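You operate a simulated robot arm through the tools that you are given. There is no shell and no other tool.

Carry out the task below with a simulated robot arm. There is one attempt and no reset: what you move stays moved.

## Task
Try the red plug gauge in both nuts; the one it drops through goes in the orange tray.
Fine: the gauge goes back in its rack.

The check looks at the end state, three seconds after you hand in, the way a careful person would. Anything else that was tipped, shoved, dropped, spilled or broken makes it a failure.

## Robot
A 7-joint arm with a two-finger parallel gripper, fixed in place. Base frame: the origin is at the foot of the arm, x ahead of it, y to its left, z up; the work surface is at about z = 950. Units: mm, rad, N and s.
With the tool pointing down near the work surface it reaches from about 100 to 620 mm from the base axis. Its first joint turns from -1.152 to 1.152 rad. Payload 1.57 kg.
Tool frame: the origin (TCP) lies between the finger pads and is the grasp point; the fingertips stand 30 mm ahead of it; z points along the fingers, y is the line along which they close. Largest opening 80 mm; finger width 17, thickness 12; the body of the gripper, 40 by 82 mm, starts 80 mm behind the TCP.
Orientation is that of the tool frame in the base frame, as a unit quaternion [x, y, z, w]. With the fingers straight down and closing along the base's y, the tool's x points along the base's -x, its y along +y and its z along -z.

## Interface
- The arm moves only by the tool step_arm. Its argument "plan" is one flat list of numbers, 7 for each row, row after row: the shift along the tool's x, y, z in mm, then the turn, a rotation vector about the tool's x, y, z in rad, then the gripper command, from -1 (shut) to 1 (fully open), values between in proportion. In form: [tx, ty, tz, wx, wy, wz, fingers, tx, ty, tz, wx, wy, wz, fingers, ...]. A call has 1 to 20 rows; each row is the pose to reach, as a shift and turn from the pose commanded when the call began, along the tool's axes at that moment. A row lasts 0.2 s, in which the tool goes at most 50 mm and 0.15 rad; a call with a longer step from one row to the next is refused whole, and so is a gripper value outside its range. A pose out of reach is approached as far as the arm can. The call stops where the force on the tool passes 40 N (or 10 N more than at its start, if that is more) or the arm is blocked; 0.2 s more then pass. The fingers move at their own pace (about 72 mm/s each) and stop on an object; they squeeze with about 22 N. The grip force told is the motor's: it shows also when the fingers shut on nothing. Time passes only in rows, and 0.2 s behind the last, so rows that repeat a pose let the fingers close. The reply holds the time, the measured pose of the TCP, the force on the tool along the base axes, the opening and the grip force, in the units named above and with some noise, with the torque about the TCP (base axes, N m) and any sound that the robot's microphone picked up.
- Cameras (640 x 400 px; columns grow to the right, rows downward): "scene" is fixed at [44.7, 420.3, 1428.7]; the picture's right is [-0.88, -0.48, 0.00], its down [-0.24, 0.45, -0.86] and it looks along [0.41, -0.75, -0.51] (base axes); focal length 329 px, centre (320, 200). "wrist" rides on the gripper at [72, -7, -122] in the tool frame; the picture's right is [0.09, 1.00, 0.00], its down [-0.84, 0.08, -0.54] and it looks along [-0.54, 0.05, 0.84] (tool axes); focal length 238 px, centre (320, 200). There is no depth. A picture from a camera that has moved, and an enlarged one, comes with that camera's place and axes in the base frame and with its lens.
- camera(camera): a new picture of that camera. The clock stands still meanwhile.
- zoom(camera, box): a new picture of the part [left, top, right, bottom] of that camera's present view, enlarged. The clock stands still meanwhile.
- finish_job(): hands the job in; it is judged then, once.

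Nothing tells you positions but the pictures and the camera data. Unless the task says otherwise, let go and move clear before handing in.

The tools are called after "Emit:" by a JSON object that holds its "op" and its "data". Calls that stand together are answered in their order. step_arm: Moves the arm, as the interface text tells. Its arguments: {"type":"object","properties":{"plan":{"type":"array","items":{"type":"number"}}},"required":["plan"]} The other tools are called the same way: camera (camera) takes a picture; zoom (camera, box) takes an enlarged picture of a part of a camera's view; finish_job () hands the job in.

At the start:

```text
time_s: 0.0
position: [387.2, 26.3, 1247.8]
tool_rot: [0.0, 1.0, 0.0, 0.0]
ft_force: [0.3, -0.6, 0.4]
wrist_torque: [0.0, 0.04, 0.01]
opening: 80.2
gripper_force: 0.2
```

scene: 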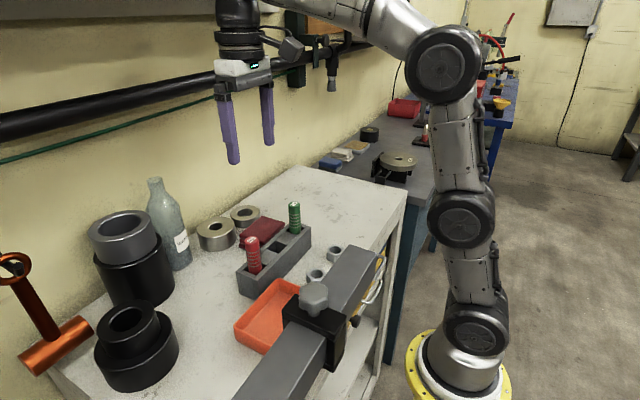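
wrist: 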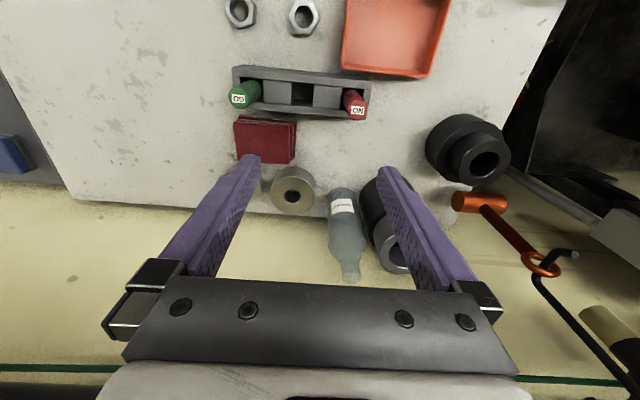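

I see a workbench with a gauge rack holding a green plug (GO?) and a red plug, two nuts in front of it, and an orange tray. I will look closer before moving.

Emit:
{"op": "zoom", "data": {"camera": "scene", "box": [220, 180, 400, 360]}}

Emit:
{"op": "zoom", "data": {"camera": "wrist", "box": [200, 0, 460, 160]}}

```text
2.22 times, centred on (310, 270) of scene
camera zoom: at [44.7, 420.3, 1428.7], right [-0.88, -0.48, 0.0], down [-0.24, 0.45, -0.86], along [0.41, -0.75, -0.51], focal length 732 px, centre (342, 44)
```

zoom: 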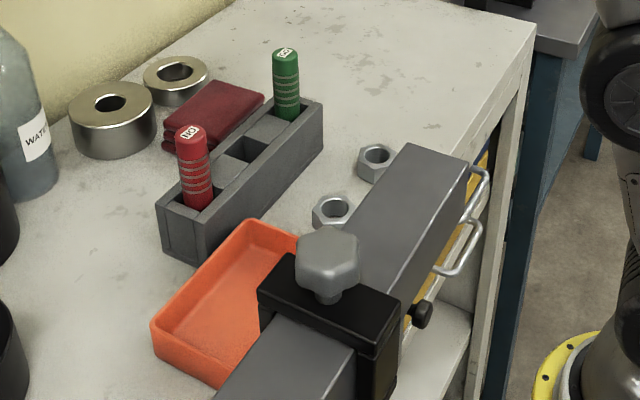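

```text
2.46 times, centred on (330, 80) of wrist
camera zoom: at [315.5, 20.7, 1369.2], right [-0.09, 1.0, 0.0], down [0.84, 0.08, 0.54], along [0.54, 0.05, -0.84], focal length 587 px, centre (295, 495)
```

zoom: 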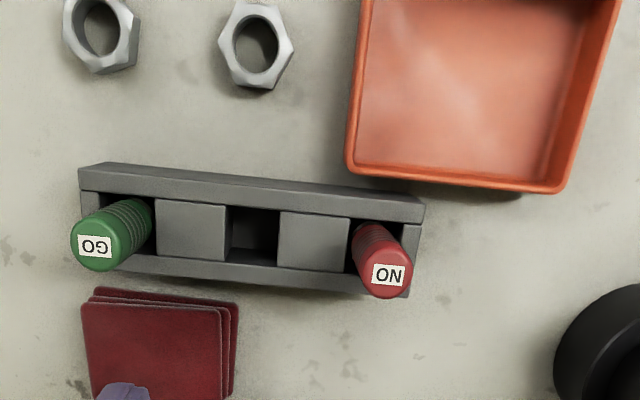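

The red plug (marked NO… / NOT GO) stands in the right slot of the rack near x≈374, y≈70. The nuts are near (284, 0) and (284, −86), with a bar and clamp nearer the robot. I will pull the arm back up high to look at that bar and the nuts from above.

Emit:
{"op": "step_arm", "data": {"plan": [30, 0, 0, 0, 0, 0, 1, 60, 0, 0, 0, 0, 0, 1, 90, 0, 0, 0, 0, 0, 1, 110, 0, 0, 0, 0, 0, 1, 110, 0, 0, 0, 0, 0, 1]}}

Emit:
{"op": "camera", "data": {"camera": "wrist"}}

Emit:
{"op": "camera", "data": {"camera": "scene"}}

```text
time_s: 1.2
position: [275.8, 28.5, 1247.0]
tool_rot: [0.0, 1.0, -0.001, 0.0]
ft_force: [0.0, 0.4, -0.2]
wrist_torque: [0.0, 0.01, 0.0]
opening: 80.0
gripper_force: 0.0
```

```text
taken
camera wrist: at [203.7, 22.5, 1369.2], right [-0.09, 1.0, 0.0], down [0.84, 0.08, 0.54], along [0.54, 0.05, -0.84], focal length 238 px, centre (320, 200)
```

wrist: 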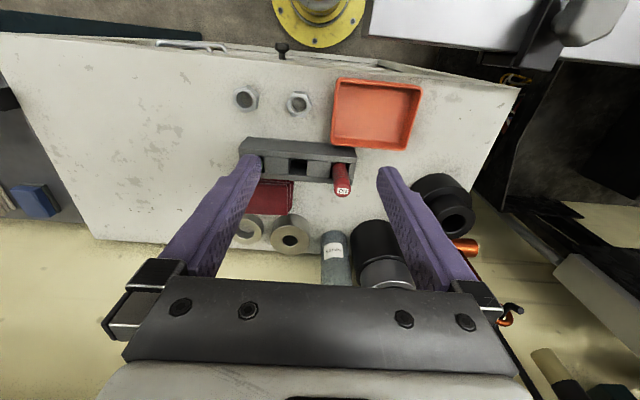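

```text
taken
```

scene: 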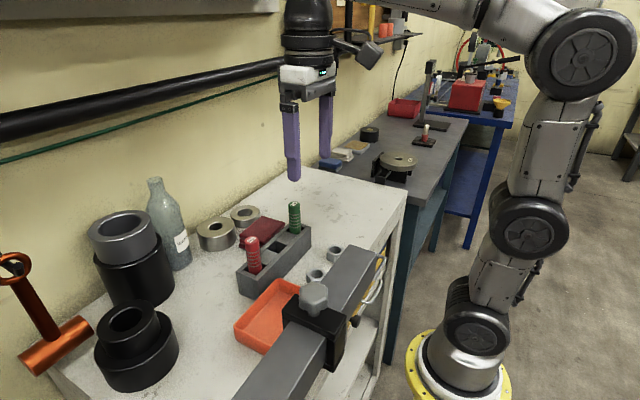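

The gray bar with the clamp is overhead at about z≈1118, x≈150–195, y>60, so I will keep the gripper clear of it. The tray spans about x 242–347, y 50–183. Next I zoom in on the nuts and rack to measure them.

Emit:
{"op": "zoom", "data": {"camera": "scene", "box": [295, 235, 355, 285]}}

Emit:
{"op": "zoom", "data": {"camera": "scene", "box": [230, 195, 320, 305]}}

Emit:
{"op": "zoom", "data": {"camera": "wrist", "box": [225, 75, 325, 125]}}

Emit:
{"op": "zoom", "data": {"camera": "wrist", "box": [230, 125, 370, 205]}}

```text
8.00 times, centred on (325, 260) of scene
camera zoom: at [44.7, 420.3, 1428.7], right [-0.88, -0.48, 0.0], down [-0.24, 0.45, -0.86], along [0.41, -0.75, -0.51], focal length 2634 px, centre (280, -280)
```

zoom: 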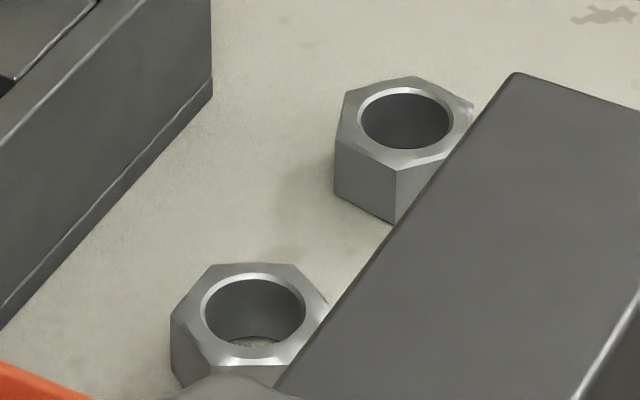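

```text
3.64 times, centred on (275, 250) of scene
camera zoom: at [44.7, 420.3, 1428.7], right [-0.88, -0.48, 0.0], down [-0.24, 0.45, -0.86], along [0.41, -0.75, -0.51], focal length 1198 px, centre (484, 18)
```

zoom: 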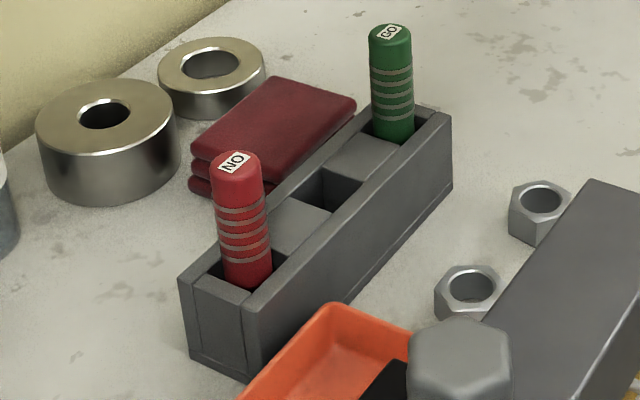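

```text
6.40 times, centred on (275, 100) of wrist
camera zoom: at [203.7, 22.5, 1369.2], right [-0.09, 1.0, 0.0], down [0.84, 0.08, 0.54], along [0.54, 0.05, -0.84], focal length 1525 px, centre (608, 840)
```

zoom: 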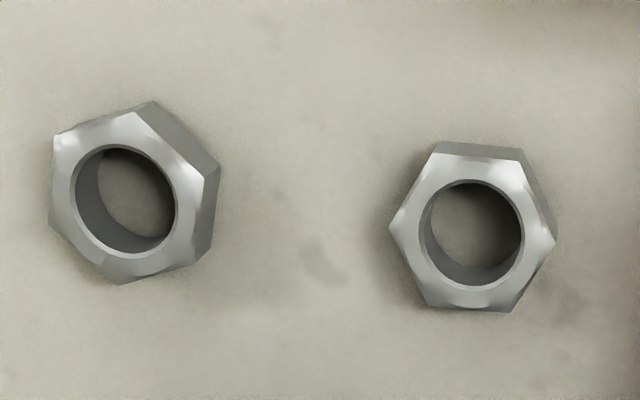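

```text
4.57 times, centred on (300, 165) of wrist
camera zoom: at [203.7, 22.5, 1369.2], right [-0.09, 1.0, 0.0], down [0.84, 0.08, 0.54], along [0.54, 0.05, -0.84], focal length 1090 px, centre (411, 360)
```

zoom: 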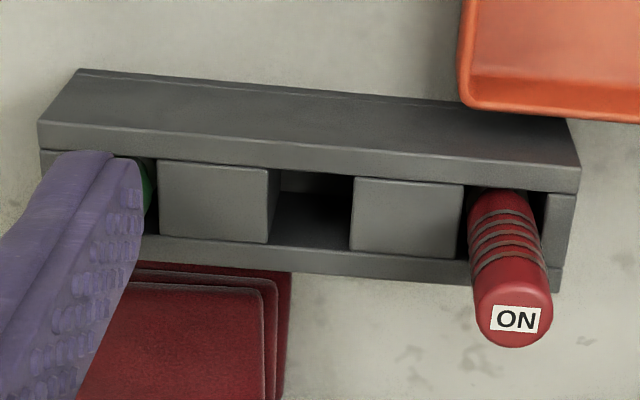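

The red plug's top is near (375, 70, 1071), standing upright in the rack, whose top is at about z≈998. The nuts look nearly identical, so the gauge must decide. Next I move over the plug, still high, and look again.

Emit:
{"op": "step_arm", "data": {"plan": [-30, 10, 0, 0, 0, 0, 1, -60, 25, 0, 0, 0, 0, 1, -90, 38, 0, 0, 0, 0, 1, -98, 43, 0, 0, 0, 0, 1, -98, 43, 40, 0, 0, 0, 1, -98, 43, 70, 0, 0, 0, 1, -98, 43, 70, 0, 0, 0, 1]}}

Emit:
{"op": "camera", "data": {"camera": "wrist"}}

Emit:
{"op": "camera", "data": {"camera": "scene"}}

Emit:
{"op": "step_arm", "data": {"plan": [0, 0, 0, 0, 0, 0, 1]}}

Emit:
{"op": "step_arm", "data": {"plan": [0, 0, 0, 0, 0, 0, 1]}}

```text
time_s: 2.8
position: [374.0, 68.9, 1176.4]
tool_rot: [0.0, 1.0, 0.001, 0.0]
ft_force: [-0.8, -0.1, 0.8]
wrist_torque: [-0.03, -0.01, 0.01]
opening: 79.8
gripper_force: 0.0
```

```text
taken
camera wrist: at [302.6, 63.1, 1298.4], right [-0.09, 1.0, 0.0], down [0.84, 0.08, 0.54], along [0.54, 0.05, -0.84], focal length 238 px, centre (320, 200)
```

wrist: 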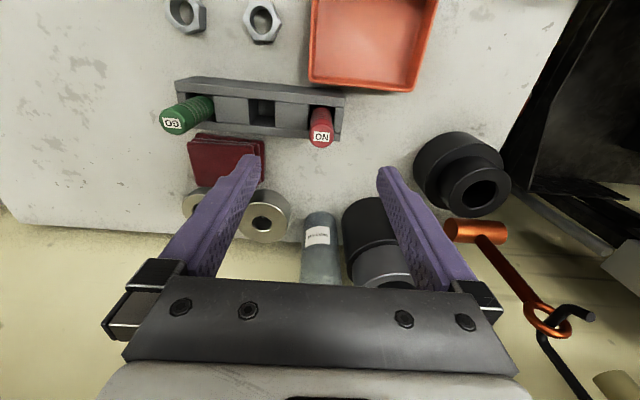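

```text
taken
```

scene: 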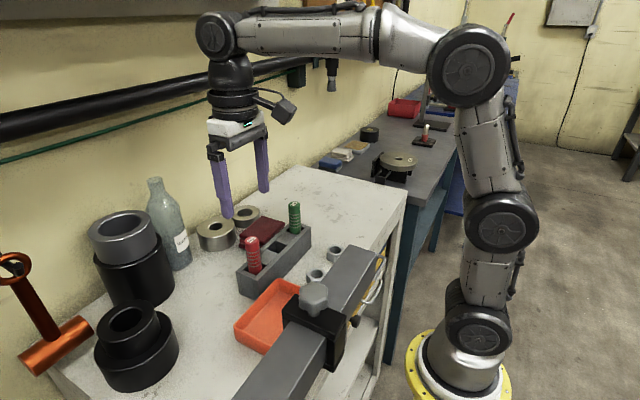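

```text
time_s: 3.2
position: [374.8, 67.4, 1176.1]
tool_rot: [-0.001, 1.0, 0.0, 0.0]
ft_force: [-0.6, -0.7, 0.4]
wrist_torque: [0.03, 0.02, 0.02]
opening: 80.0
gripper_force: 0.1
```

```text
time_s: 3.6
position: [375.4, 69.6, 1176.3]
tool_rot: [0.0, 1.0, 0.0, 0.0]
ft_force: [0.3, -0.6, 0.8]
wrist_torque: [0.02, -0.03, 0.03]
opening: 79.9
gripper_force: 0.1
```

The plug's top sits right on the tool axis in the wrist picture (about pixel 321, 138). I will zoom to confirm, then go down around it.

Emit:
{"op": "zoom", "data": {"camera": "wrist", "box": [280, 90, 360, 150]}}

Emit:
{"op": "zoom", "data": {"camera": "scene", "box": [200, 190, 300, 300]}}

```text
6.67 times, centred on (320, 120) of wrist
camera zoom: at [302.7, 63.1, 1298.6], right [-0.09, 1.0, 0.0], down [0.84, 0.08, 0.54], along [0.54, 0.05, -0.84], focal length 1589 px, centre (320, 733)
```

zoom: 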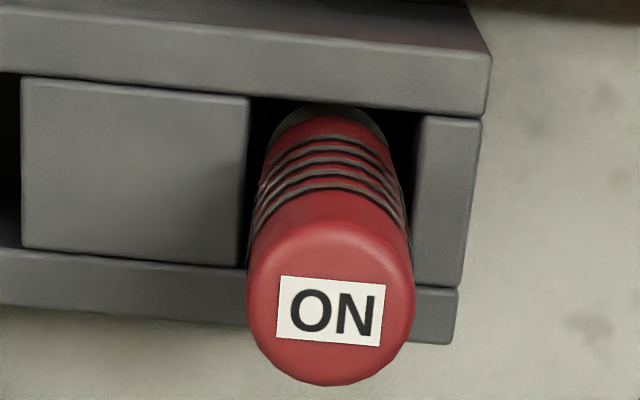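

```text
3.64 times, centred on (250, 245) of scene
camera zoom: at [44.7, 420.3, 1428.7], right [-0.88, -0.48, 0.0], down [-0.24, 0.45, -0.86], along [0.41, -0.75, -0.51], focal length 1198 px, centre (574, 36)
```

zoom: 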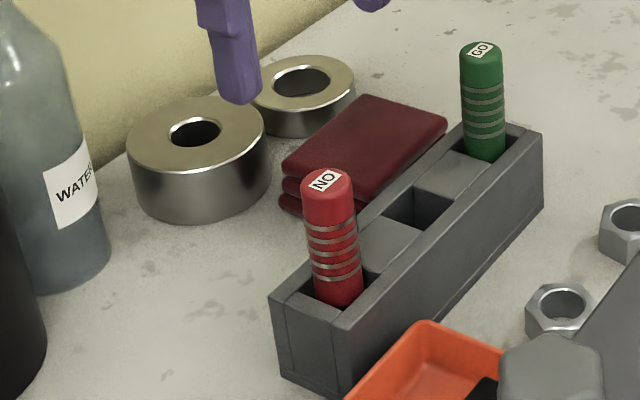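

The plug is about 1 mm to +y of the tool axis and the rack is square to the base frame. I will go down to TCP z≈1048 (fingertips about 20 mm above the rack) and close on the handle.

Emit:
{"op": "step_arm", "data": {"plan": [0, 1, 30, 0, 0, 0, 1, 0, 1, 60, 0, 0, 0, 1, 0, 1, 85, 0, 0, 0, 1, 0, 1, 105, 0, 0, 0, 1, 0, 1, 118, 0, 0, 0, 1, 0, 1, 127, 0, 0, 0, 1, 0, 1, 127, 0, 0, 0, 1]}}

Emit:
{"op": "camera", "data": {"camera": "wrist"}}

Emit:
{"op": "zoom", "data": {"camera": "scene", "box": [200, 190, 300, 300]}}

```text
time_s: 5.2
position: [373.9, 69.6, 1049.7]
tool_rot: [0.0, 1.0, 0.0, 0.0]
ft_force: [-0.6, 0.4, -0.2]
wrist_torque: [-0.02, -0.01, -0.03]
opening: 80.1
gripper_force: 0.0
```

```text
taken
camera wrist: at [302.1, 64.3, 1171.3], right [-0.09, 1.0, 0.0], down [0.84, 0.08, 0.54], along [0.54, 0.05, -0.84], focal length 238 px, centre (320, 200)
```

wrist: 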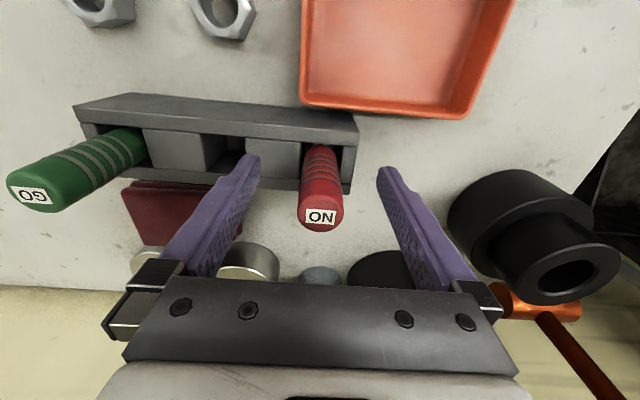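

```text
3.64 times, centred on (250, 245) of scene
camera zoom: at [44.7, 420.3, 1428.7], right [-0.88, -0.48, 0.0], down [-0.24, 0.45, -0.86], along [0.41, -0.75, -0.51], focal length 1198 px, centre (574, 36)
```

zoom: 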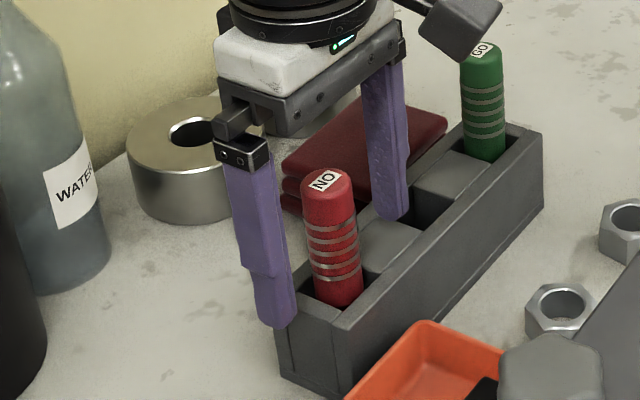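

The fingers straddle the red plug evenly and the plug lies on the tool axis. I close the gripper now.

Emit:
{"op": "step_arm", "data": {"plan": [0, 0, 0, 0, 0, 0, 0.3, 0, 0, 0, 0, 0, 0, -0.2, 0, 0, 0, 0, 0, 0, -0.6, 0, 0, 0, 0, 0, 0, -1, 0, 0, 0, 0, 0, 0, -1, 0, 0, 0, 0, 0, 0, -1]}}

Emit:
{"op": "camera", "data": {"camera": "wrist"}}

Emit:
{"op": "zoom", "data": {"camera": "scene", "box": [200, 190, 300, 300]}}

```text
time_s: 6.6
position: [374.7, 69.1, 1049.6]
tool_rot: [0.0, 1.0, -0.001, 0.0]
ft_force: [0.3, 0.4, 0.1]
wrist_torque: [0.0, 0.03, 0.01]
opening: 24.5
gripper_force: 21.7
```

```text
taken
camera wrist: at [302.1, 64.3, 1171.5], right [-0.09, 1.0, 0.0], down [0.84, 0.08, 0.54], along [0.54, 0.05, -0.84], focal length 238 px, centre (320, 200)
```

wrist: 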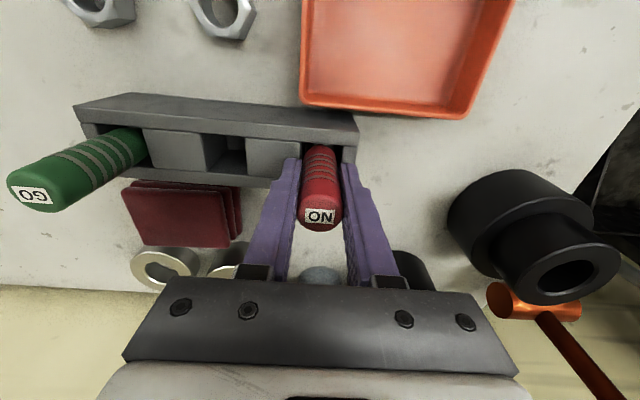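

```text
3.64 times, centred on (250, 245) of scene
camera zoom: at [44.7, 420.3, 1428.7], right [-0.88, -0.48, 0.0], down [-0.24, 0.45, -0.86], along [0.41, -0.75, -0.51], focal length 1198 px, centre (574, 36)
```

zoom: 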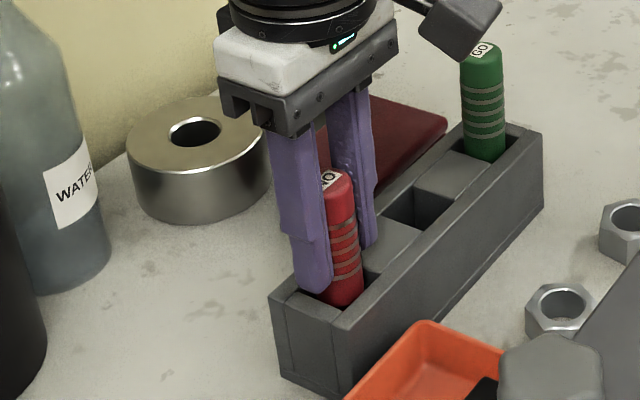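

The plug is held (opening 24.5 mm). I lift it straight up out of the rack and look at its gauging end.

Emit:
{"op": "step_arm", "data": {"plan": [0, 0, -10, 0, 0, 0, -1, 0, 0, -20, 0, 0, 0, -1, 0, 0, -35, 0, 0, 0, -1, 0, 0, -50, 0, 0, 0, -1, 0, 0, -70, 0, 0, 0, -1, 0, 0, -90, 0, 0, 0, -1, 0, 0, -105, 0, 0, 0, -1, 0, 0, -105, 0, 0, 0, -1]}}

Emit:
{"op": "camera", "data": {"camera": "wrist"}}

Emit:
{"op": "zoom", "data": {"camera": "scene", "box": [200, 150, 300, 260]}}

```text
time_s: 8.4
position: [374.4, 68.7, 1155.3]
tool_rot: [0.0, 1.0, 0.001, 0.001]
ft_force: [0.1, 1.1, -2.9]
wrist_torque: [0.06, 0.01, -0.01]
opening: 24.4
gripper_force: 22.0
```

```text
taken
camera wrist: at [303.3, 63.6, 1277.6], right [-0.09, 1.0, 0.0], down [0.84, 0.08, 0.54], along [0.54, 0.05, -0.84], focal length 238 px, centre (320, 200)
```

wrist: 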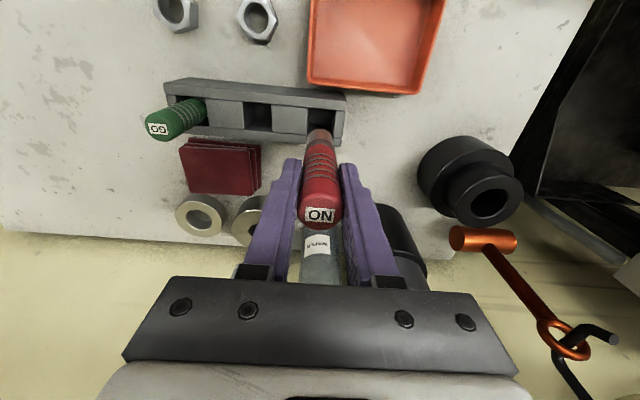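

```text
3.64 times, centred on (250, 205) of scene
camera zoom: at [44.8, 420.3, 1428.7], right [-0.88, -0.48, 0.0], down [-0.24, 0.45, -0.86], along [0.41, -0.75, -0.51], focal length 1198 px, centre (574, 182)
```

zoom: 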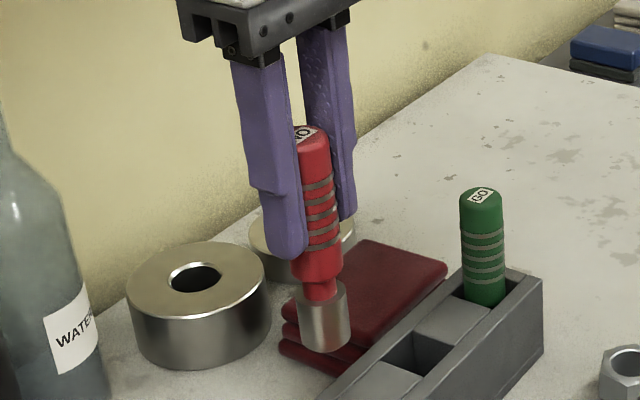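

The gauge came out cleanly: red handle, a neck, and a silver gauging cylinder whose bottom is about 93 mm below the TCP. I zoom to measure it before moving to the nuts.

Emit:
{"op": "zoom", "data": {"camera": "wrist", "box": [290, 110, 350, 150]}}

Emit:
{"op": "zoom", "data": {"camera": "scene", "box": [270, 215, 310, 255]}}

Emit:
{"op": "zoom", "data": {"camera": "wrist", "box": [225, 0, 285, 50]}}

Emit:
{"op": "zoom", "data": {"camera": "scene", "box": [270, 200, 310, 255]}}

```text
10.00 times, centred on (320, 130) of wrist
camera zoom: at [303.3, 63.6, 1277.6], right [-0.09, 1.0, 0.0], down [0.84, 0.08, 0.54], along [0.54, 0.05, -0.84], focal length 2384 px, centre (320, 900)
```

zoom: 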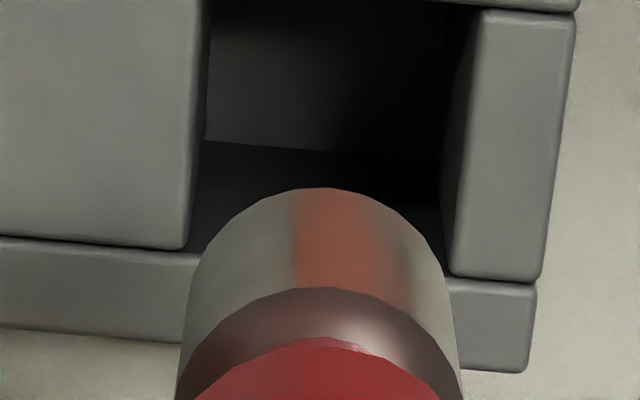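

```text
10.00 times, centred on (290, 235) of scene
camera zoom: at [44.8, 420.3, 1428.7], right [-0.88, -0.48, 0.0], down [-0.24, 0.45, -0.86], along [0.41, -0.75, -0.51], focal length 3293 px, centre (620, -150)
```

zoom: 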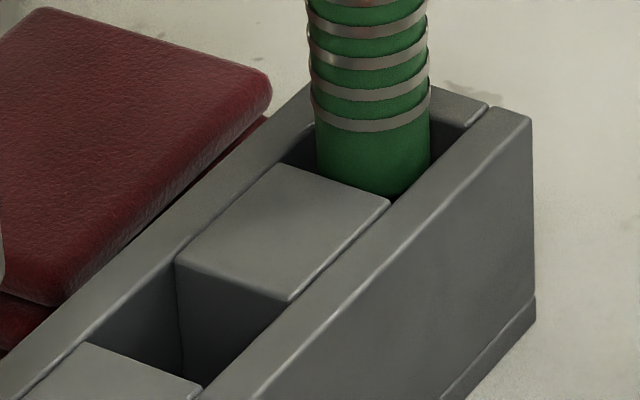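

```text
8.00 times, centred on (255, 25) of wrist
camera zoom: at [303.3, 63.6, 1277.6], right [-0.09, 1.0, 0.0], down [0.84, 0.08, 0.54], along [0.54, 0.05, -0.84], focal length 1907 px, centre (840, 1600)
```

zoom: 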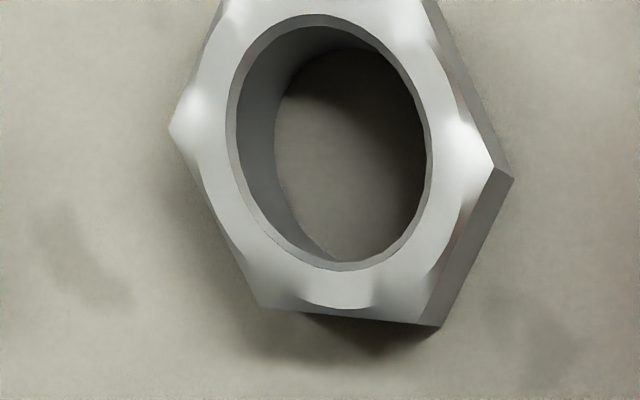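

```text
7.27 times, centred on (290, 228) of scene
camera zoom: at [44.8, 420.3, 1428.7], right [-0.88, -0.48, 0.0], down [-0.24, 0.45, -0.86], along [0.41, -0.75, -0.51], focal length 2395 px, centre (538, 0)
```

zoom: 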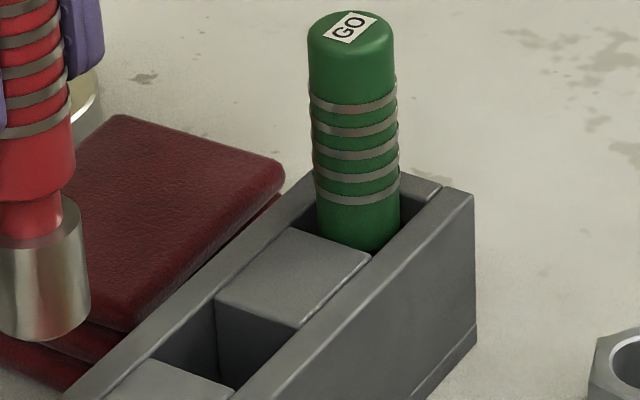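

The gauging cylinder is roughly 24 mm across and so are the bores, so alignment must be good. I carry the gauge at height to above the nearer nut (about 284, 0) and then lower partway.

Emit:
{"op": "step_arm", "data": {"plan": [25, -20, 0, 0, 0, 0, -1, 50, -40, 0, 0, 0, 0, -1, 75, -58, 0, 0, 0, 0, -1, 91, -70, 0, 0, 0, 0, -1, 91, -70, 20, 0, 0, 0, -1, 91, -70, 40, 0, 0, 0, -1, 91, -70, 50, 0, 0, 0, -1, 91, -70, 50, 0, 0, 0, -1]}}

Emit:
{"op": "camera", "data": {"camera": "wrist"}}

Emit:
{"op": "camera", "data": {"camera": "scene"}}

```text
time_s: 10.2
position: [285.5, -0.6, 1103.4]
tool_rot: [0.0, 1.0, 0.0, -0.001]
ft_force: [0.3, 0.9, -2.8]
wrist_torque: [0.03, 0.03, -0.02]
opening: 24.4
gripper_force: 22.5
```

```text
taken
camera wrist: at [213.0, -6.4, 1224.7], right [-0.09, 1.0, 0.0], down [0.84, 0.08, 0.54], along [0.54, 0.05, -0.84], focal length 238 px, centre (320, 200)
```

wrist: 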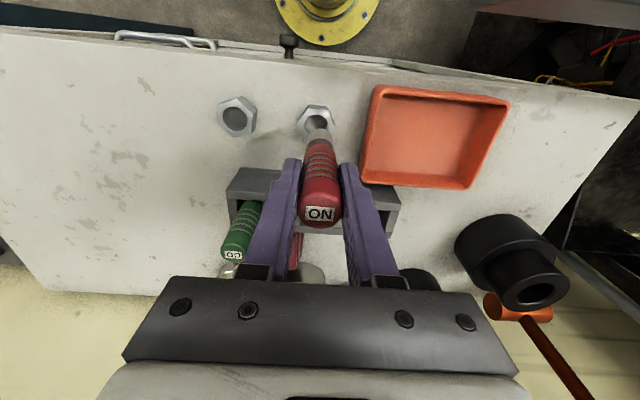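

```text
taken
```

scene: 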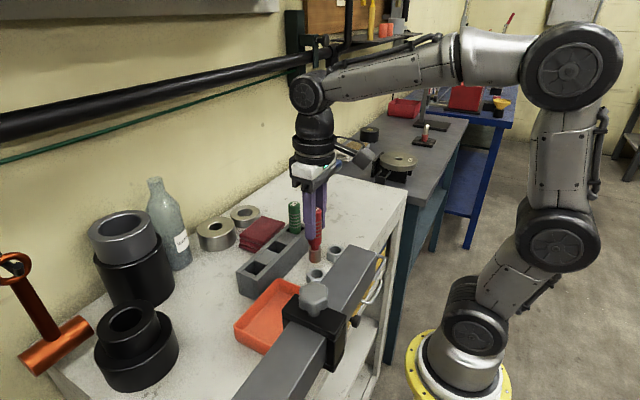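

The gauge hangs above the near nut. I zoom in from both cameras to line the gauging end up with the bore.

Emit:
{"op": "zoom", "data": {"camera": "wrist", "box": [280, 90, 360, 150]}}

Emit:
{"op": "zoom", "data": {"camera": "scene", "box": [290, 230, 350, 290]}}

```text
6.67 times, centred on (320, 120) of wrist
camera zoom: at [213.0, -6.4, 1224.7], right [-0.09, 1.0, 0.0], down [0.84, 0.08, 0.54], along [0.54, 0.05, -0.84], focal length 1589 px, centre (320, 733)
```

zoom: 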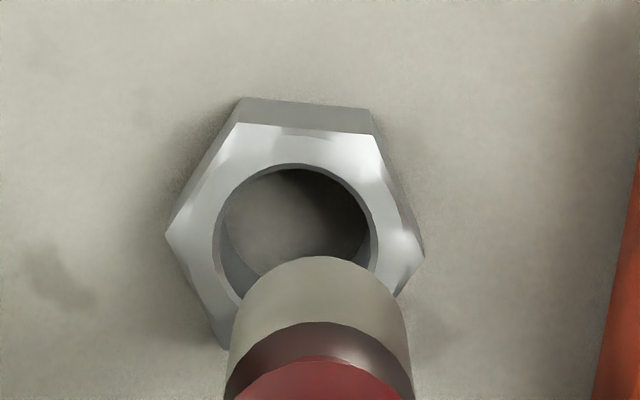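

```text
6.67 times, centred on (320, 260) of scene
camera zoom: at [44.8, 420.3, 1428.7], right [-0.88, -0.48, 0.0], down [-0.24, 0.45, -0.86], along [0.41, -0.75, -0.51], focal length 2195 px, centre (320, -200)
```

zoom: 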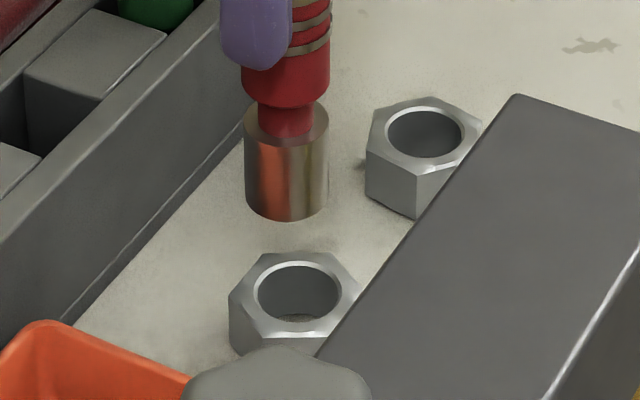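

In the wrist picture the bore is about 4 mm to −y of the gauge axis, and the nut top is near z≈965. I shift 4 mm, lower until the tip is just above the nut, and check again.

Emit:
{"op": "step_arm", "data": {"plan": [0, -4.2, 10, 0, 0, 0, -1, 0, -4.2, 20, 0, 0, 0, -1, 0, -4.2, 28, 0, 0, 0, -1, 0, -4.2, 34, 0, 0, 0, -1, 0, -4.2, 36, 0, 0, 0, -1, 0, -4.2, 36, 0, 0, 0, -1]}}

Emit:
{"op": "zoom", "data": {"camera": "wrist", "box": [280, 90, 360, 150]}}

Emit:
{"op": "zoom", "data": {"camera": "scene", "box": [300, 245, 340, 290]}}

```text
time_s: 11.6
position: [284.4, -3.7, 1069.5]
tool_rot: [-0.001, 1.0, -0.001, 0.0]
ft_force: [-0.2, 0.6, -2.1]
wrist_torque: [0.02, 0.02, 0.0]
opening: 24.5
gripper_force: 22.3
```

```text
6.67 times, centred on (320, 120) of wrist
camera zoom: at [213.6, -9.5, 1191.1], right [-0.09, 1.0, 0.0], down [0.84, 0.08, 0.54], along [0.54, 0.05, -0.84], focal length 1589 px, centre (320, 733)
```

zoom: 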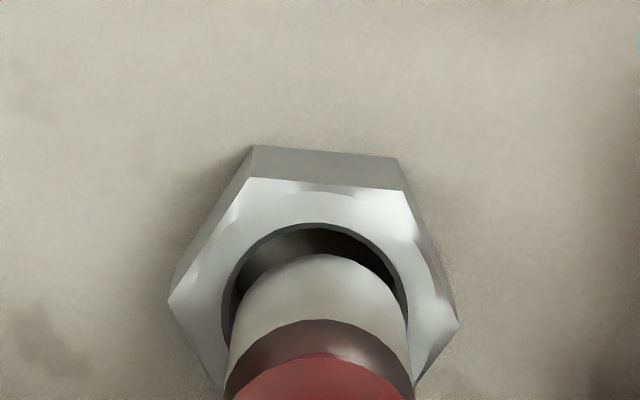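

```text
8.89 times, centred on (320, 268) of scene
camera zoom: at [44.8, 420.3, 1428.7], right [-0.88, -0.48, 0.0], down [-0.24, 0.45, -0.86], along [0.41, -0.75, -0.51], focal length 2927 px, centre (320, -400)
```

zoom: 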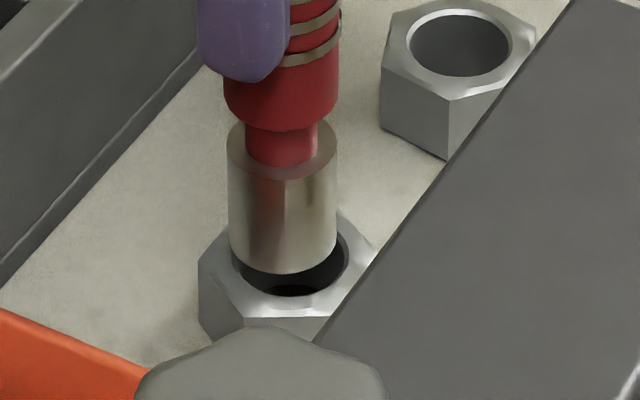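

The tip is a few mm above the nut, with the bore slightly toward the robot and slightly to −y. I take larger views to fix the remaining offset.

Emit:
{"op": "zoom", "data": {"camera": "wrist", "box": [300, 110, 340, 140]}}

Emit:
{"op": "zoom", "data": {"camera": "scene", "box": [306, 262, 334, 288]}}

```text
13.33 times, centred on (320, 125) of wrist
camera zoom: at [213.6, -9.5, 1191.1], right [-0.09, 1.0, 0.0], down [0.84, 0.08, 0.54], along [0.54, 0.05, -0.84], focal length 3178 px, centre (320, 1200)
```

zoom: 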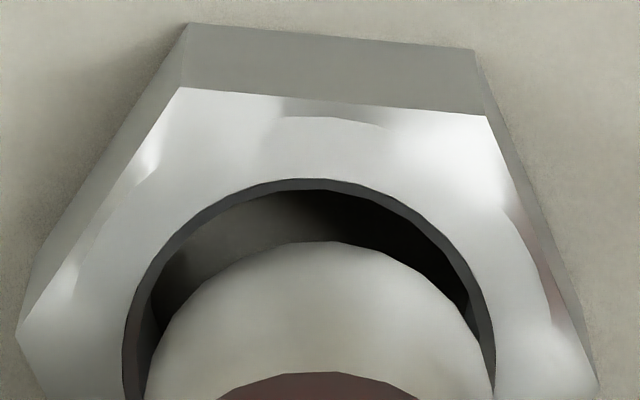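

```text
15.38 times, centred on (320, 275) of scene
camera zoom: at [44.8, 420.3, 1428.7], right [-0.88, -0.48, 0.0], down [-0.24, 0.45, -0.86], along [0.41, -0.75, -0.51], focal length 5066 px, centre (320, -954)
```

zoom: 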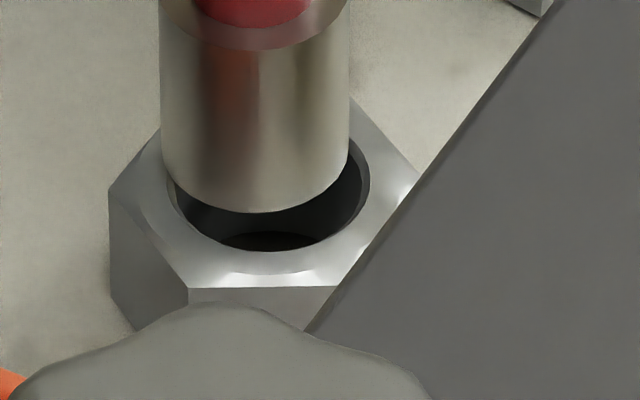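

The gauge tip is about 5.5 mm above the nut top, and the bore is 1.5 mm toward the robot and 0.85 mm to −y. I correct that, drop 4 mm, and look again.

Emit:
{"op": "step_arm", "data": {"plan": [0.8, -0.4, 0, 0, 0, 0, -1, 1.55, -0.85, 0, 0, 0, 0, -1, 1.55, -0.85, 2, 0, 0, 0, -1, 1.55, -0.85, 4, 0, 0, 0, -1, 1.55, -0.85, 4, 0, 0, 0, -1]}}

Emit:
{"op": "zoom", "data": {"camera": "wrist", "box": [300, 110, 340, 140]}}

Emit:
{"op": "zoom", "data": {"camera": "scene", "box": [306, 262, 334, 288]}}

```text
time_s: 12.8
position: [283.5, -6.0, 1065.1]
tool_rot: [0.0, 1.0, 0.0, 0.0]
ft_force: [-0.1, 0.5, -1.2]
wrist_torque: [0.06, -0.01, 0.02]
opening: 24.4
gripper_force: 21.9
```

```text
13.33 times, centred on (320, 125) of wrist
camera zoom: at [211.5, -10.8, 1186.8], right [-0.09, 1.0, 0.0], down [0.84, 0.08, 0.54], along [0.54, 0.05, -0.84], focal length 3178 px, centre (320, 1200)
```

zoom: 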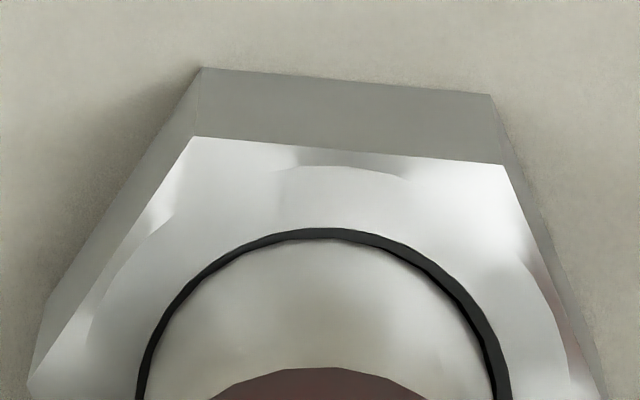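

```text
15.38 times, centred on (320, 275) of scene
camera zoom: at [44.8, 420.3, 1428.7], right [-0.88, -0.48, 0.0], down [-0.24, 0.45, -0.86], along [0.41, -0.75, -0.51], focal length 5066 px, centre (320, -954)
```

zoom: 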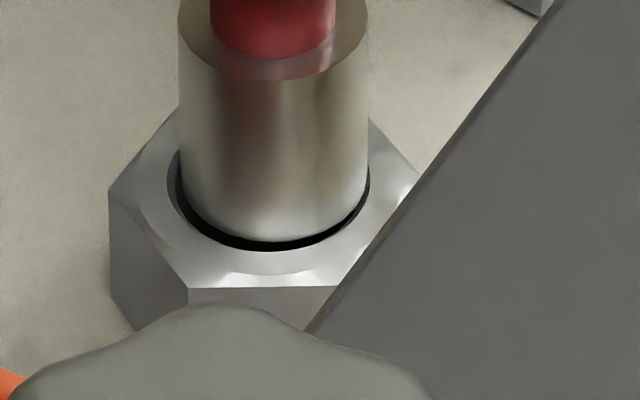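

The tip is within about 0.6 mm of the nut top and nearly centred; the residual is about +0.5 mm in x and +0.35 mm in y. I correct that and ease down 1.5 mm while watching the force.

Emit:
{"op": "step_arm", "data": {"plan": [-0.5, 0.35, 0, 0, 0, 0, -1, -0.5, 0.35, 0, 0, 0, 0, -1, -0.5, 0.35, 0.5, 0, 0, 0, -1, -0.5, 0.35, 1.0, 0, 0, 0, -1, -0.5, 0.35, 1.0, 0, 0, 0, -1]}}

Emit:
{"op": "zoom", "data": {"camera": "wrist", "box": [300, 110, 340, 140]}}

Emit:
{"op": "zoom", "data": {"camera": "scene", "box": [306, 262, 334, 288]}}

```text
time_s: 14.0
position: [282.8, -5.1, 1063.4]
tool_rot: [0.0, 1.0, 0.0, 0.002]
ft_force: [0.0, -0.2, 1.7]
wrist_torque: [-0.12, 0.04, -0.04]
opening: 24.5
gripper_force: 21.8
```

```text
13.33 times, centred on (320, 125) of wrist
camera zoom: at [210.9, -10.2, 1185.5], right [-0.09, 1.0, 0.0], down [0.84, 0.08, 0.54], along [0.54, 0.05, -0.84], focal length 3178 px, centre (320, 1200)
```

zoom: 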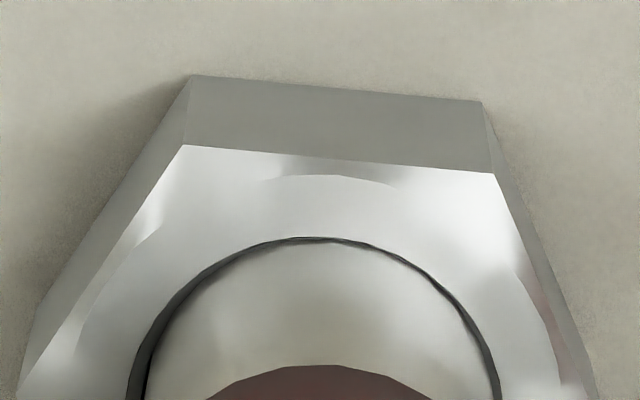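

```text
15.38 times, centred on (320, 275) of scene
camera zoom: at [44.7, 420.4, 1428.7], right [-0.88, -0.48, 0.0], down [-0.24, 0.45, -0.86], along [0.41, -0.75, -0.51], focal length 5066 px, centre (320, -954)
```

zoom: 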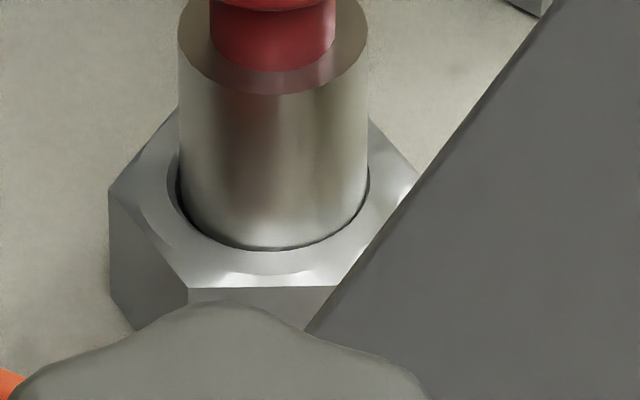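

The tip has just touched (about 4 N), with the gauge still about 0.7 mm too near the robot. I lift 1.5 mm, shift, and check again before pressing.

Emit:
{"op": "step_arm", "data": {"plan": [0, 0, -0.8, 0, 0, 0, -1, 0, 0, -1.5, 0, 0, 0, -1, -0.7, -0.1, -1.5, 0, 0, 0, -1, -0.7, -0.1, -1.5, 0, 0, 0, -1]}}

Emit:
{"op": "zoom", "data": {"camera": "wrist", "box": [300, 110, 340, 140]}}

Emit:
{"op": "zoom", "data": {"camera": "scene", "box": [306, 262, 334, 288]}}

```text
time_s: 15.0
position: [283.5, -4.3, 1064.4]
tool_rot: [0.0, 1.0, 0.0, 0.0]
ft_force: [-0.3, -0.8, -1.6]
wrist_torque: [-0.04, -0.01, -0.01]
opening: 24.4
gripper_force: 22.2
```

```text
13.33 times, centred on (320, 125) of wrist
camera zoom: at [211.6, -9.4, 1187.0], right [-0.09, 1.0, 0.0], down [0.84, 0.08, 0.54], along [0.54, 0.05, -0.84], focal length 3178 px, centre (320, 1200)
```

zoom: 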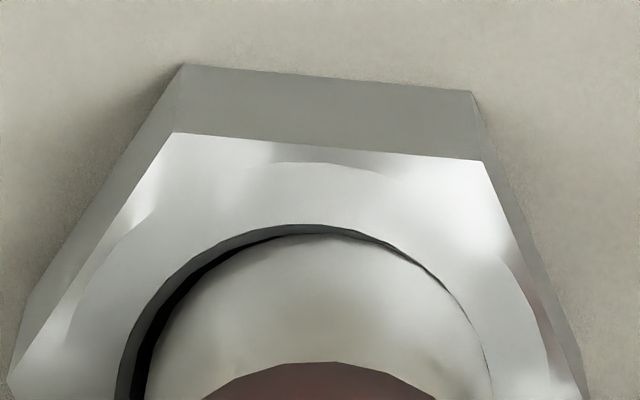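

```text
15.38 times, centred on (320, 275) of scene
camera zoom: at [44.8, 420.3, 1428.7], right [-0.88, -0.48, 0.0], down [-0.24, 0.45, -0.86], along [0.41, -0.75, -0.51], focal length 5066 px, centre (320, -954)
```

zoom: 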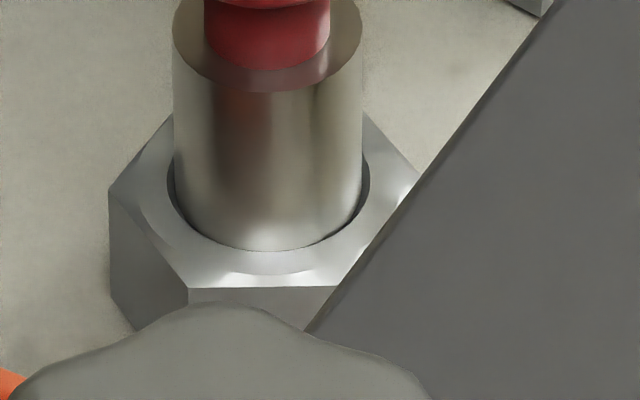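

The camera's reported place tracks the true pose well, and all four views agree the bore centre needs the camera at about (211.9, −10.4). I move there and check.

Emit:
{"op": "step_arm", "data": {"plan": [-0.3, -1.0, 0, 0, 0, 0, -1, -0.3, -1.0, 0, 0, 0, 0, -1]}}

Emit:
{"op": "zoom", "data": {"camera": "wrist", "box": [300, 110, 340, 140]}}

Emit:
{"op": "zoom", "data": {"camera": "scene", "box": [306, 262, 334, 288]}}

```text
time_s: 15.6
position: [284.3, -5.0, 1065.9]
tool_rot: [0.0, 1.0, 0.001, 0.0]
ft_force: [-0.5, -0.7, -2.3]
wrist_torque: [0.0, 0.0, 0.0]
opening: 24.1
gripper_force: 21.9
```

```text
13.33 times, centred on (320, 125) of wrist
camera zoom: at [212.5, -10.9, 1187.7], right [-0.09, 1.0, 0.0], down [0.84, 0.08, 0.54], along [0.54, 0.05, -0.84], focal length 3178 px, centre (320, 1200)
```

zoom: 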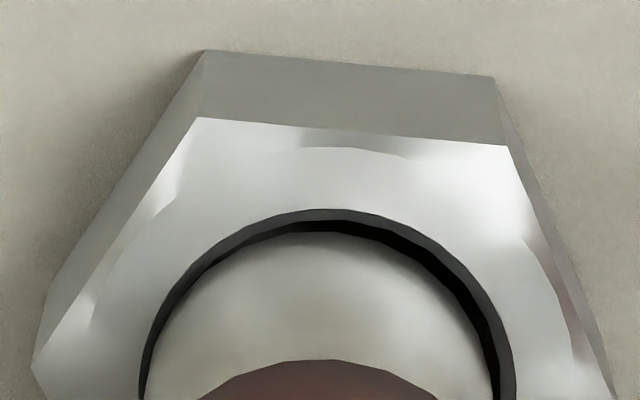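

```text
15.38 times, centred on (320, 275) of scene
camera zoom: at [44.8, 420.3, 1428.7], right [-0.88, -0.48, 0.0], down [-0.24, 0.45, -0.86], along [0.41, -0.75, -0.51], focal length 5066 px, centre (320, -954)
```

zoom: 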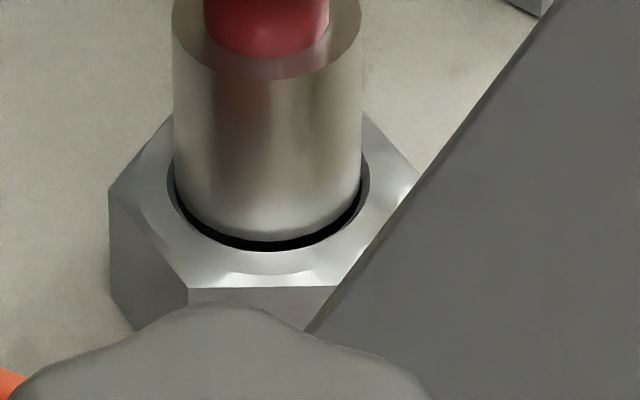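

The offset is now about half a mm the other way, within the bore's roughly 1 mm chamfer. I trim it and ease down in small steps, watching force and height.

Emit:
{"op": "step_arm", "data": {"plan": [0.4, 0.4, 0, 0, 0, 0, -1, 0.4, 0.4, 0.5, 0, 0, 0, -1, 0.4, 0.4, 1.0, 0, 0, 0, -1, 0.4, 0.4, 1.5, 0, 0, 0, -1, 0.4, 0.4, 1.5, 0, 0, 0, -1]}}

Emit:
{"op": "zoom", "data": {"camera": "wrist", "box": [300, 110, 340, 140]}}

Emit:
{"op": "zoom", "data": {"camera": "scene", "box": [306, 262, 334, 288]}}

```text
time_s: 16.8
position: [285.3, -5.2, 1065.4]
tool_rot: [0.0, 1.0, 0.0, 0.0]
ft_force: [-0.5, 0.1, -0.1]
wrist_torque: [0.07, -0.02, 0.02]
opening: 24.3
gripper_force: 22.5
```

```text
13.33 times, centred on (320, 125) of wrist
camera zoom: at [212.5, -11.0, 1187.2], right [-0.09, 1.0, 0.0], down [0.84, 0.08, 0.54], along [0.54, 0.05, -0.84], focal length 3178 px, centre (320, 1200)
```

zoom: 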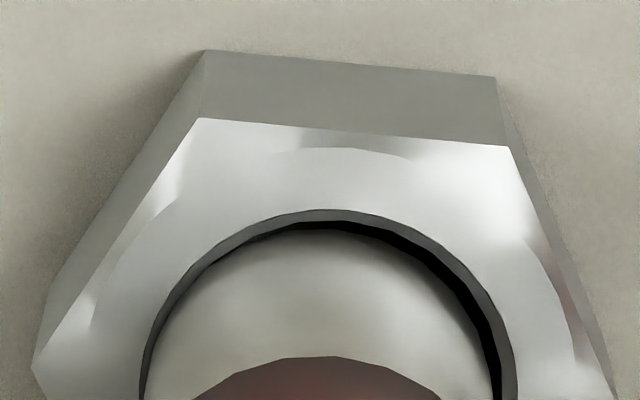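

```text
15.38 times, centred on (320, 275) of scene
camera zoom: at [44.7, 420.3, 1428.7], right [-0.88, -0.48, 0.0], down [-0.24, 0.45, -0.86], along [0.41, -0.75, -0.51], focal length 5066 px, centre (320, -954)
```

zoom: 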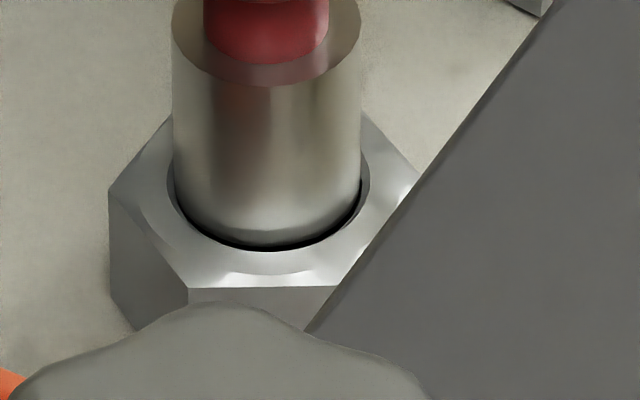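

The tip rests lightly in the chamfer, about 0.55 mm too far to −y. I lift slightly, nudge +y, and lower again.

Emit:
{"op": "step_arm", "data": {"plan": [0, 0, -1.5, 0, 0, 0, -1, 0, 0.6, -1.5, 0, 0, 0, -1, 0, 0.6, -1.5, 0, 0, 0, -1]}}

Emit:
{"op": "zoom", "data": {"camera": "wrist", "box": [300, 110, 340, 140]}}

Emit:
{"op": "zoom", "data": {"camera": "scene", "box": [306, 262, 334, 288]}}

Emit:
{"op": "step_arm", "data": {"plan": [0, 0, 0, 0, 0, 0, -1, 0, 0, 0, 0, 0, 0, -1]}}

Emit:
{"op": "zoom", "data": {"camera": "wrist", "box": [300, 110, 340, 140]}}

```text
time_s: 17.6
position: [284.1, -5.4, 1066.2]
tool_rot: [0.0, 1.0, 0.0, -0.001]
ft_force: [0.2, 0.0, -2.2]
wrist_torque: [0.02, 0.01, -0.02]
opening: 24.4
gripper_force: 22.0
```

```text
13.33 times, centred on (320, 125) of wrist
camera zoom: at [212.0, -10.1, 1187.6], right [-0.09, 1.0, 0.0], down [0.84, 0.08, 0.54], along [0.54, 0.05, -0.84], focal length 3178 px, centre (320, 1200)
```

zoom: 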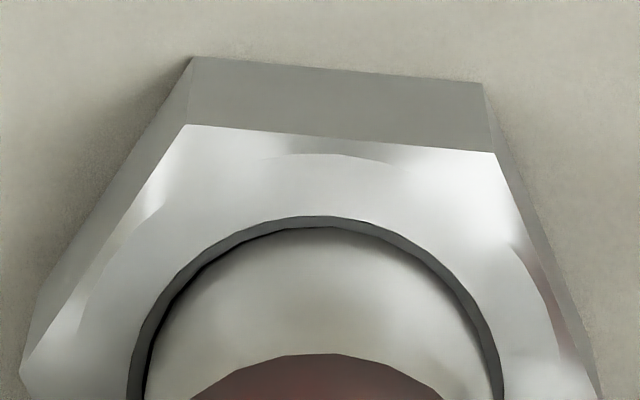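

```text
15.38 times, centred on (320, 275) of scene
camera zoom: at [44.8, 420.3, 1428.7], right [-0.88, -0.48, 0.0], down [-0.24, 0.45, -0.86], along [0.41, -0.75, -0.51], focal length 5066 px, centre (320, -954)
```

zoom: 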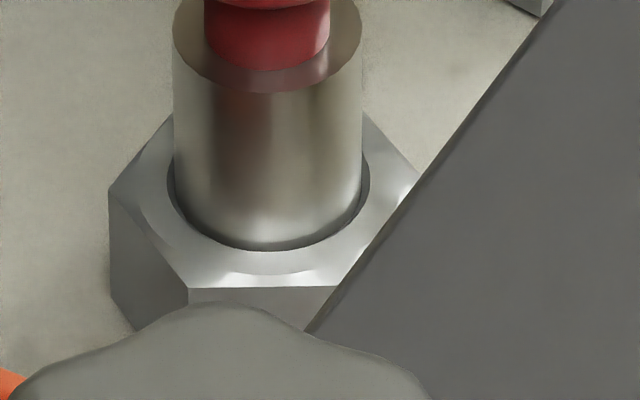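

```text
time_s: 18.2
position: [283.9, -4.5, 1066.4]
tool_rot: [0.0, 1.0, 0.0, 0.0]
ft_force: [-0.1, -1.0, -1.3]
wrist_torque: [-0.15, 0.0, 0.01]
opening: 24.2
gripper_force: 22.5
```

```text
13.33 times, centred on (320, 125) of wrist
camera zoom: at [212.0, -10.2, 1187.7], right [-0.09, 1.0, 0.0], down [0.84, 0.08, 0.54], along [0.54, 0.05, -0.84], focal length 3178 px, centre (320, 1200)
```

zoom: 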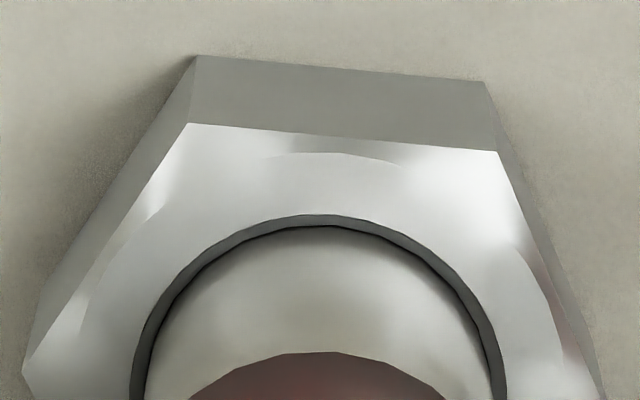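

The tip is now well centred over the bore. The gauge looks slightly lower in the grip than before, so I check the whole view before pressing.

Emit:
{"op": "zoom", "data": {"camera": "wrist", "box": [270, 110, 370, 250]}}

Emit:
{"op": "zoom", "data": {"camera": "scene", "box": [285, 190, 345, 290]}}

```text
2.86 times, centred on (320, 180) of wrist
camera zoom: at [212.0, -10.2, 1187.7], right [-0.09, 1.0, 0.0], down [0.84, 0.08, 0.54], along [0.54, 0.05, -0.84], focal length 681 px, centre (320, 257)
```

zoom: 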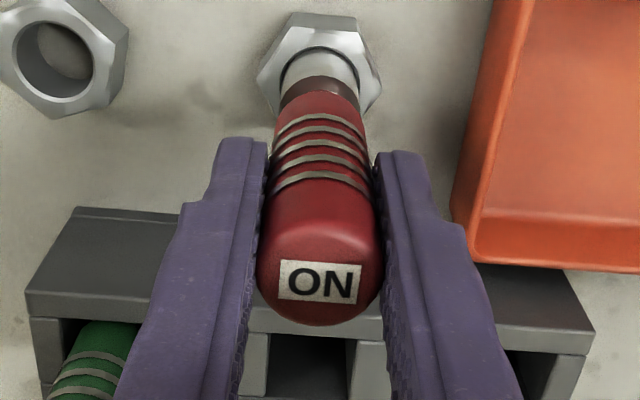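

```text
4.00 times, centred on (315, 240) of scene
camera zoom: at [44.7, 420.3, 1428.7], right [-0.88, -0.48, 0.0], down [-0.24, 0.45, -0.86], along [0.41, -0.75, -0.51], focal length 1317 px, centre (340, 40)
```

zoom: 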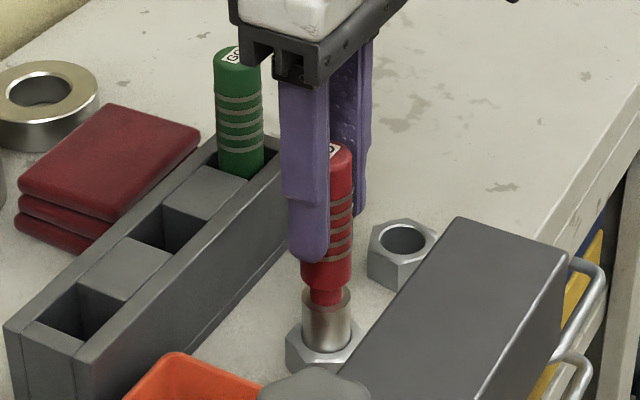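

The gauge is upright and centred over the near nut. I now press down slowly to see whether it enters.

Emit:
{"op": "step_arm", "data": {"plan": [0, 0, 0.5, 0, 0, 0, -1, 0, 0, 1.0, 0, 0, 0, -1, 0, 0, 1.5, 0, 0, 0, -1, 0, 0, 2.0, 0, 0, 0, -1, 0, 0, 2.5, 0, 0, 0, -1, 0, 0, 3.0, 0, 0, 0, -1]}}

Emit:
{"op": "zoom", "data": {"camera": "wrist", "box": [300, 110, 340, 140]}}

Emit:
{"op": "zoom", "data": {"camera": "scene", "box": [306, 262, 334, 288]}}

```text
time_s: 19.6
position: [282.8, -3.9, 1064.8]
tool_rot: [0.0, 1.0, -0.001, 0.002]
ft_force: [-0.7, -0.9, 21.4]
wrist_torque: [0.34, -0.06, 0.01]
opening: 24.4
gripper_force: 21.9
```

```text
13.33 times, centred on (320, 125) of wrist
camera zoom: at [211.2, -10.2, 1186.2], right [-0.09, 1.0, 0.0], down [0.83, 0.08, 0.55], along [0.54, 0.05, -0.84], focal length 3178 px, centre (320, 1200)
```

zoom: 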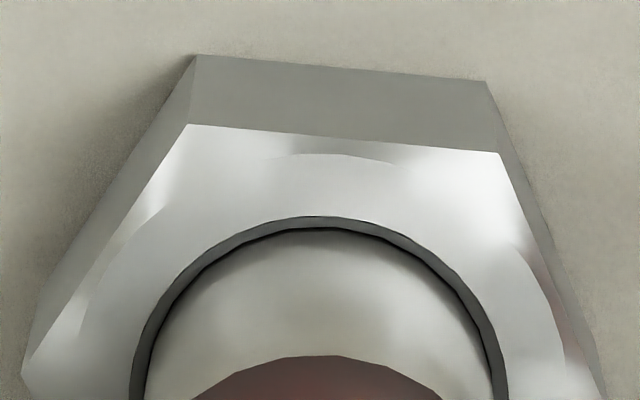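

```text
15.38 times, centred on (320, 275) of scene
camera zoom: at [44.5, 420.3, 1428.7], right [-0.88, -0.48, 0.0], down [-0.24, 0.45, -0.86], along [0.41, -0.75, -0.51], focal length 5066 px, centre (320, -954)
```

zoom: 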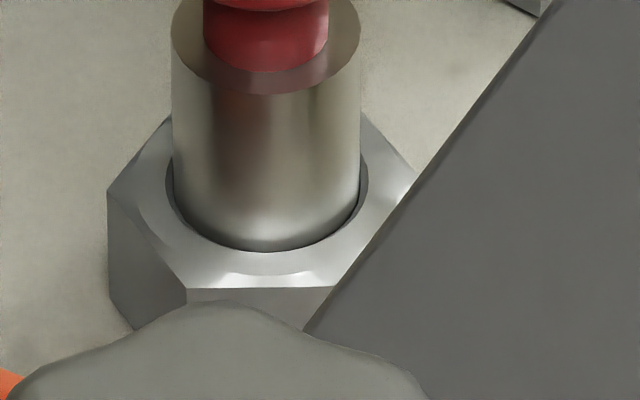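

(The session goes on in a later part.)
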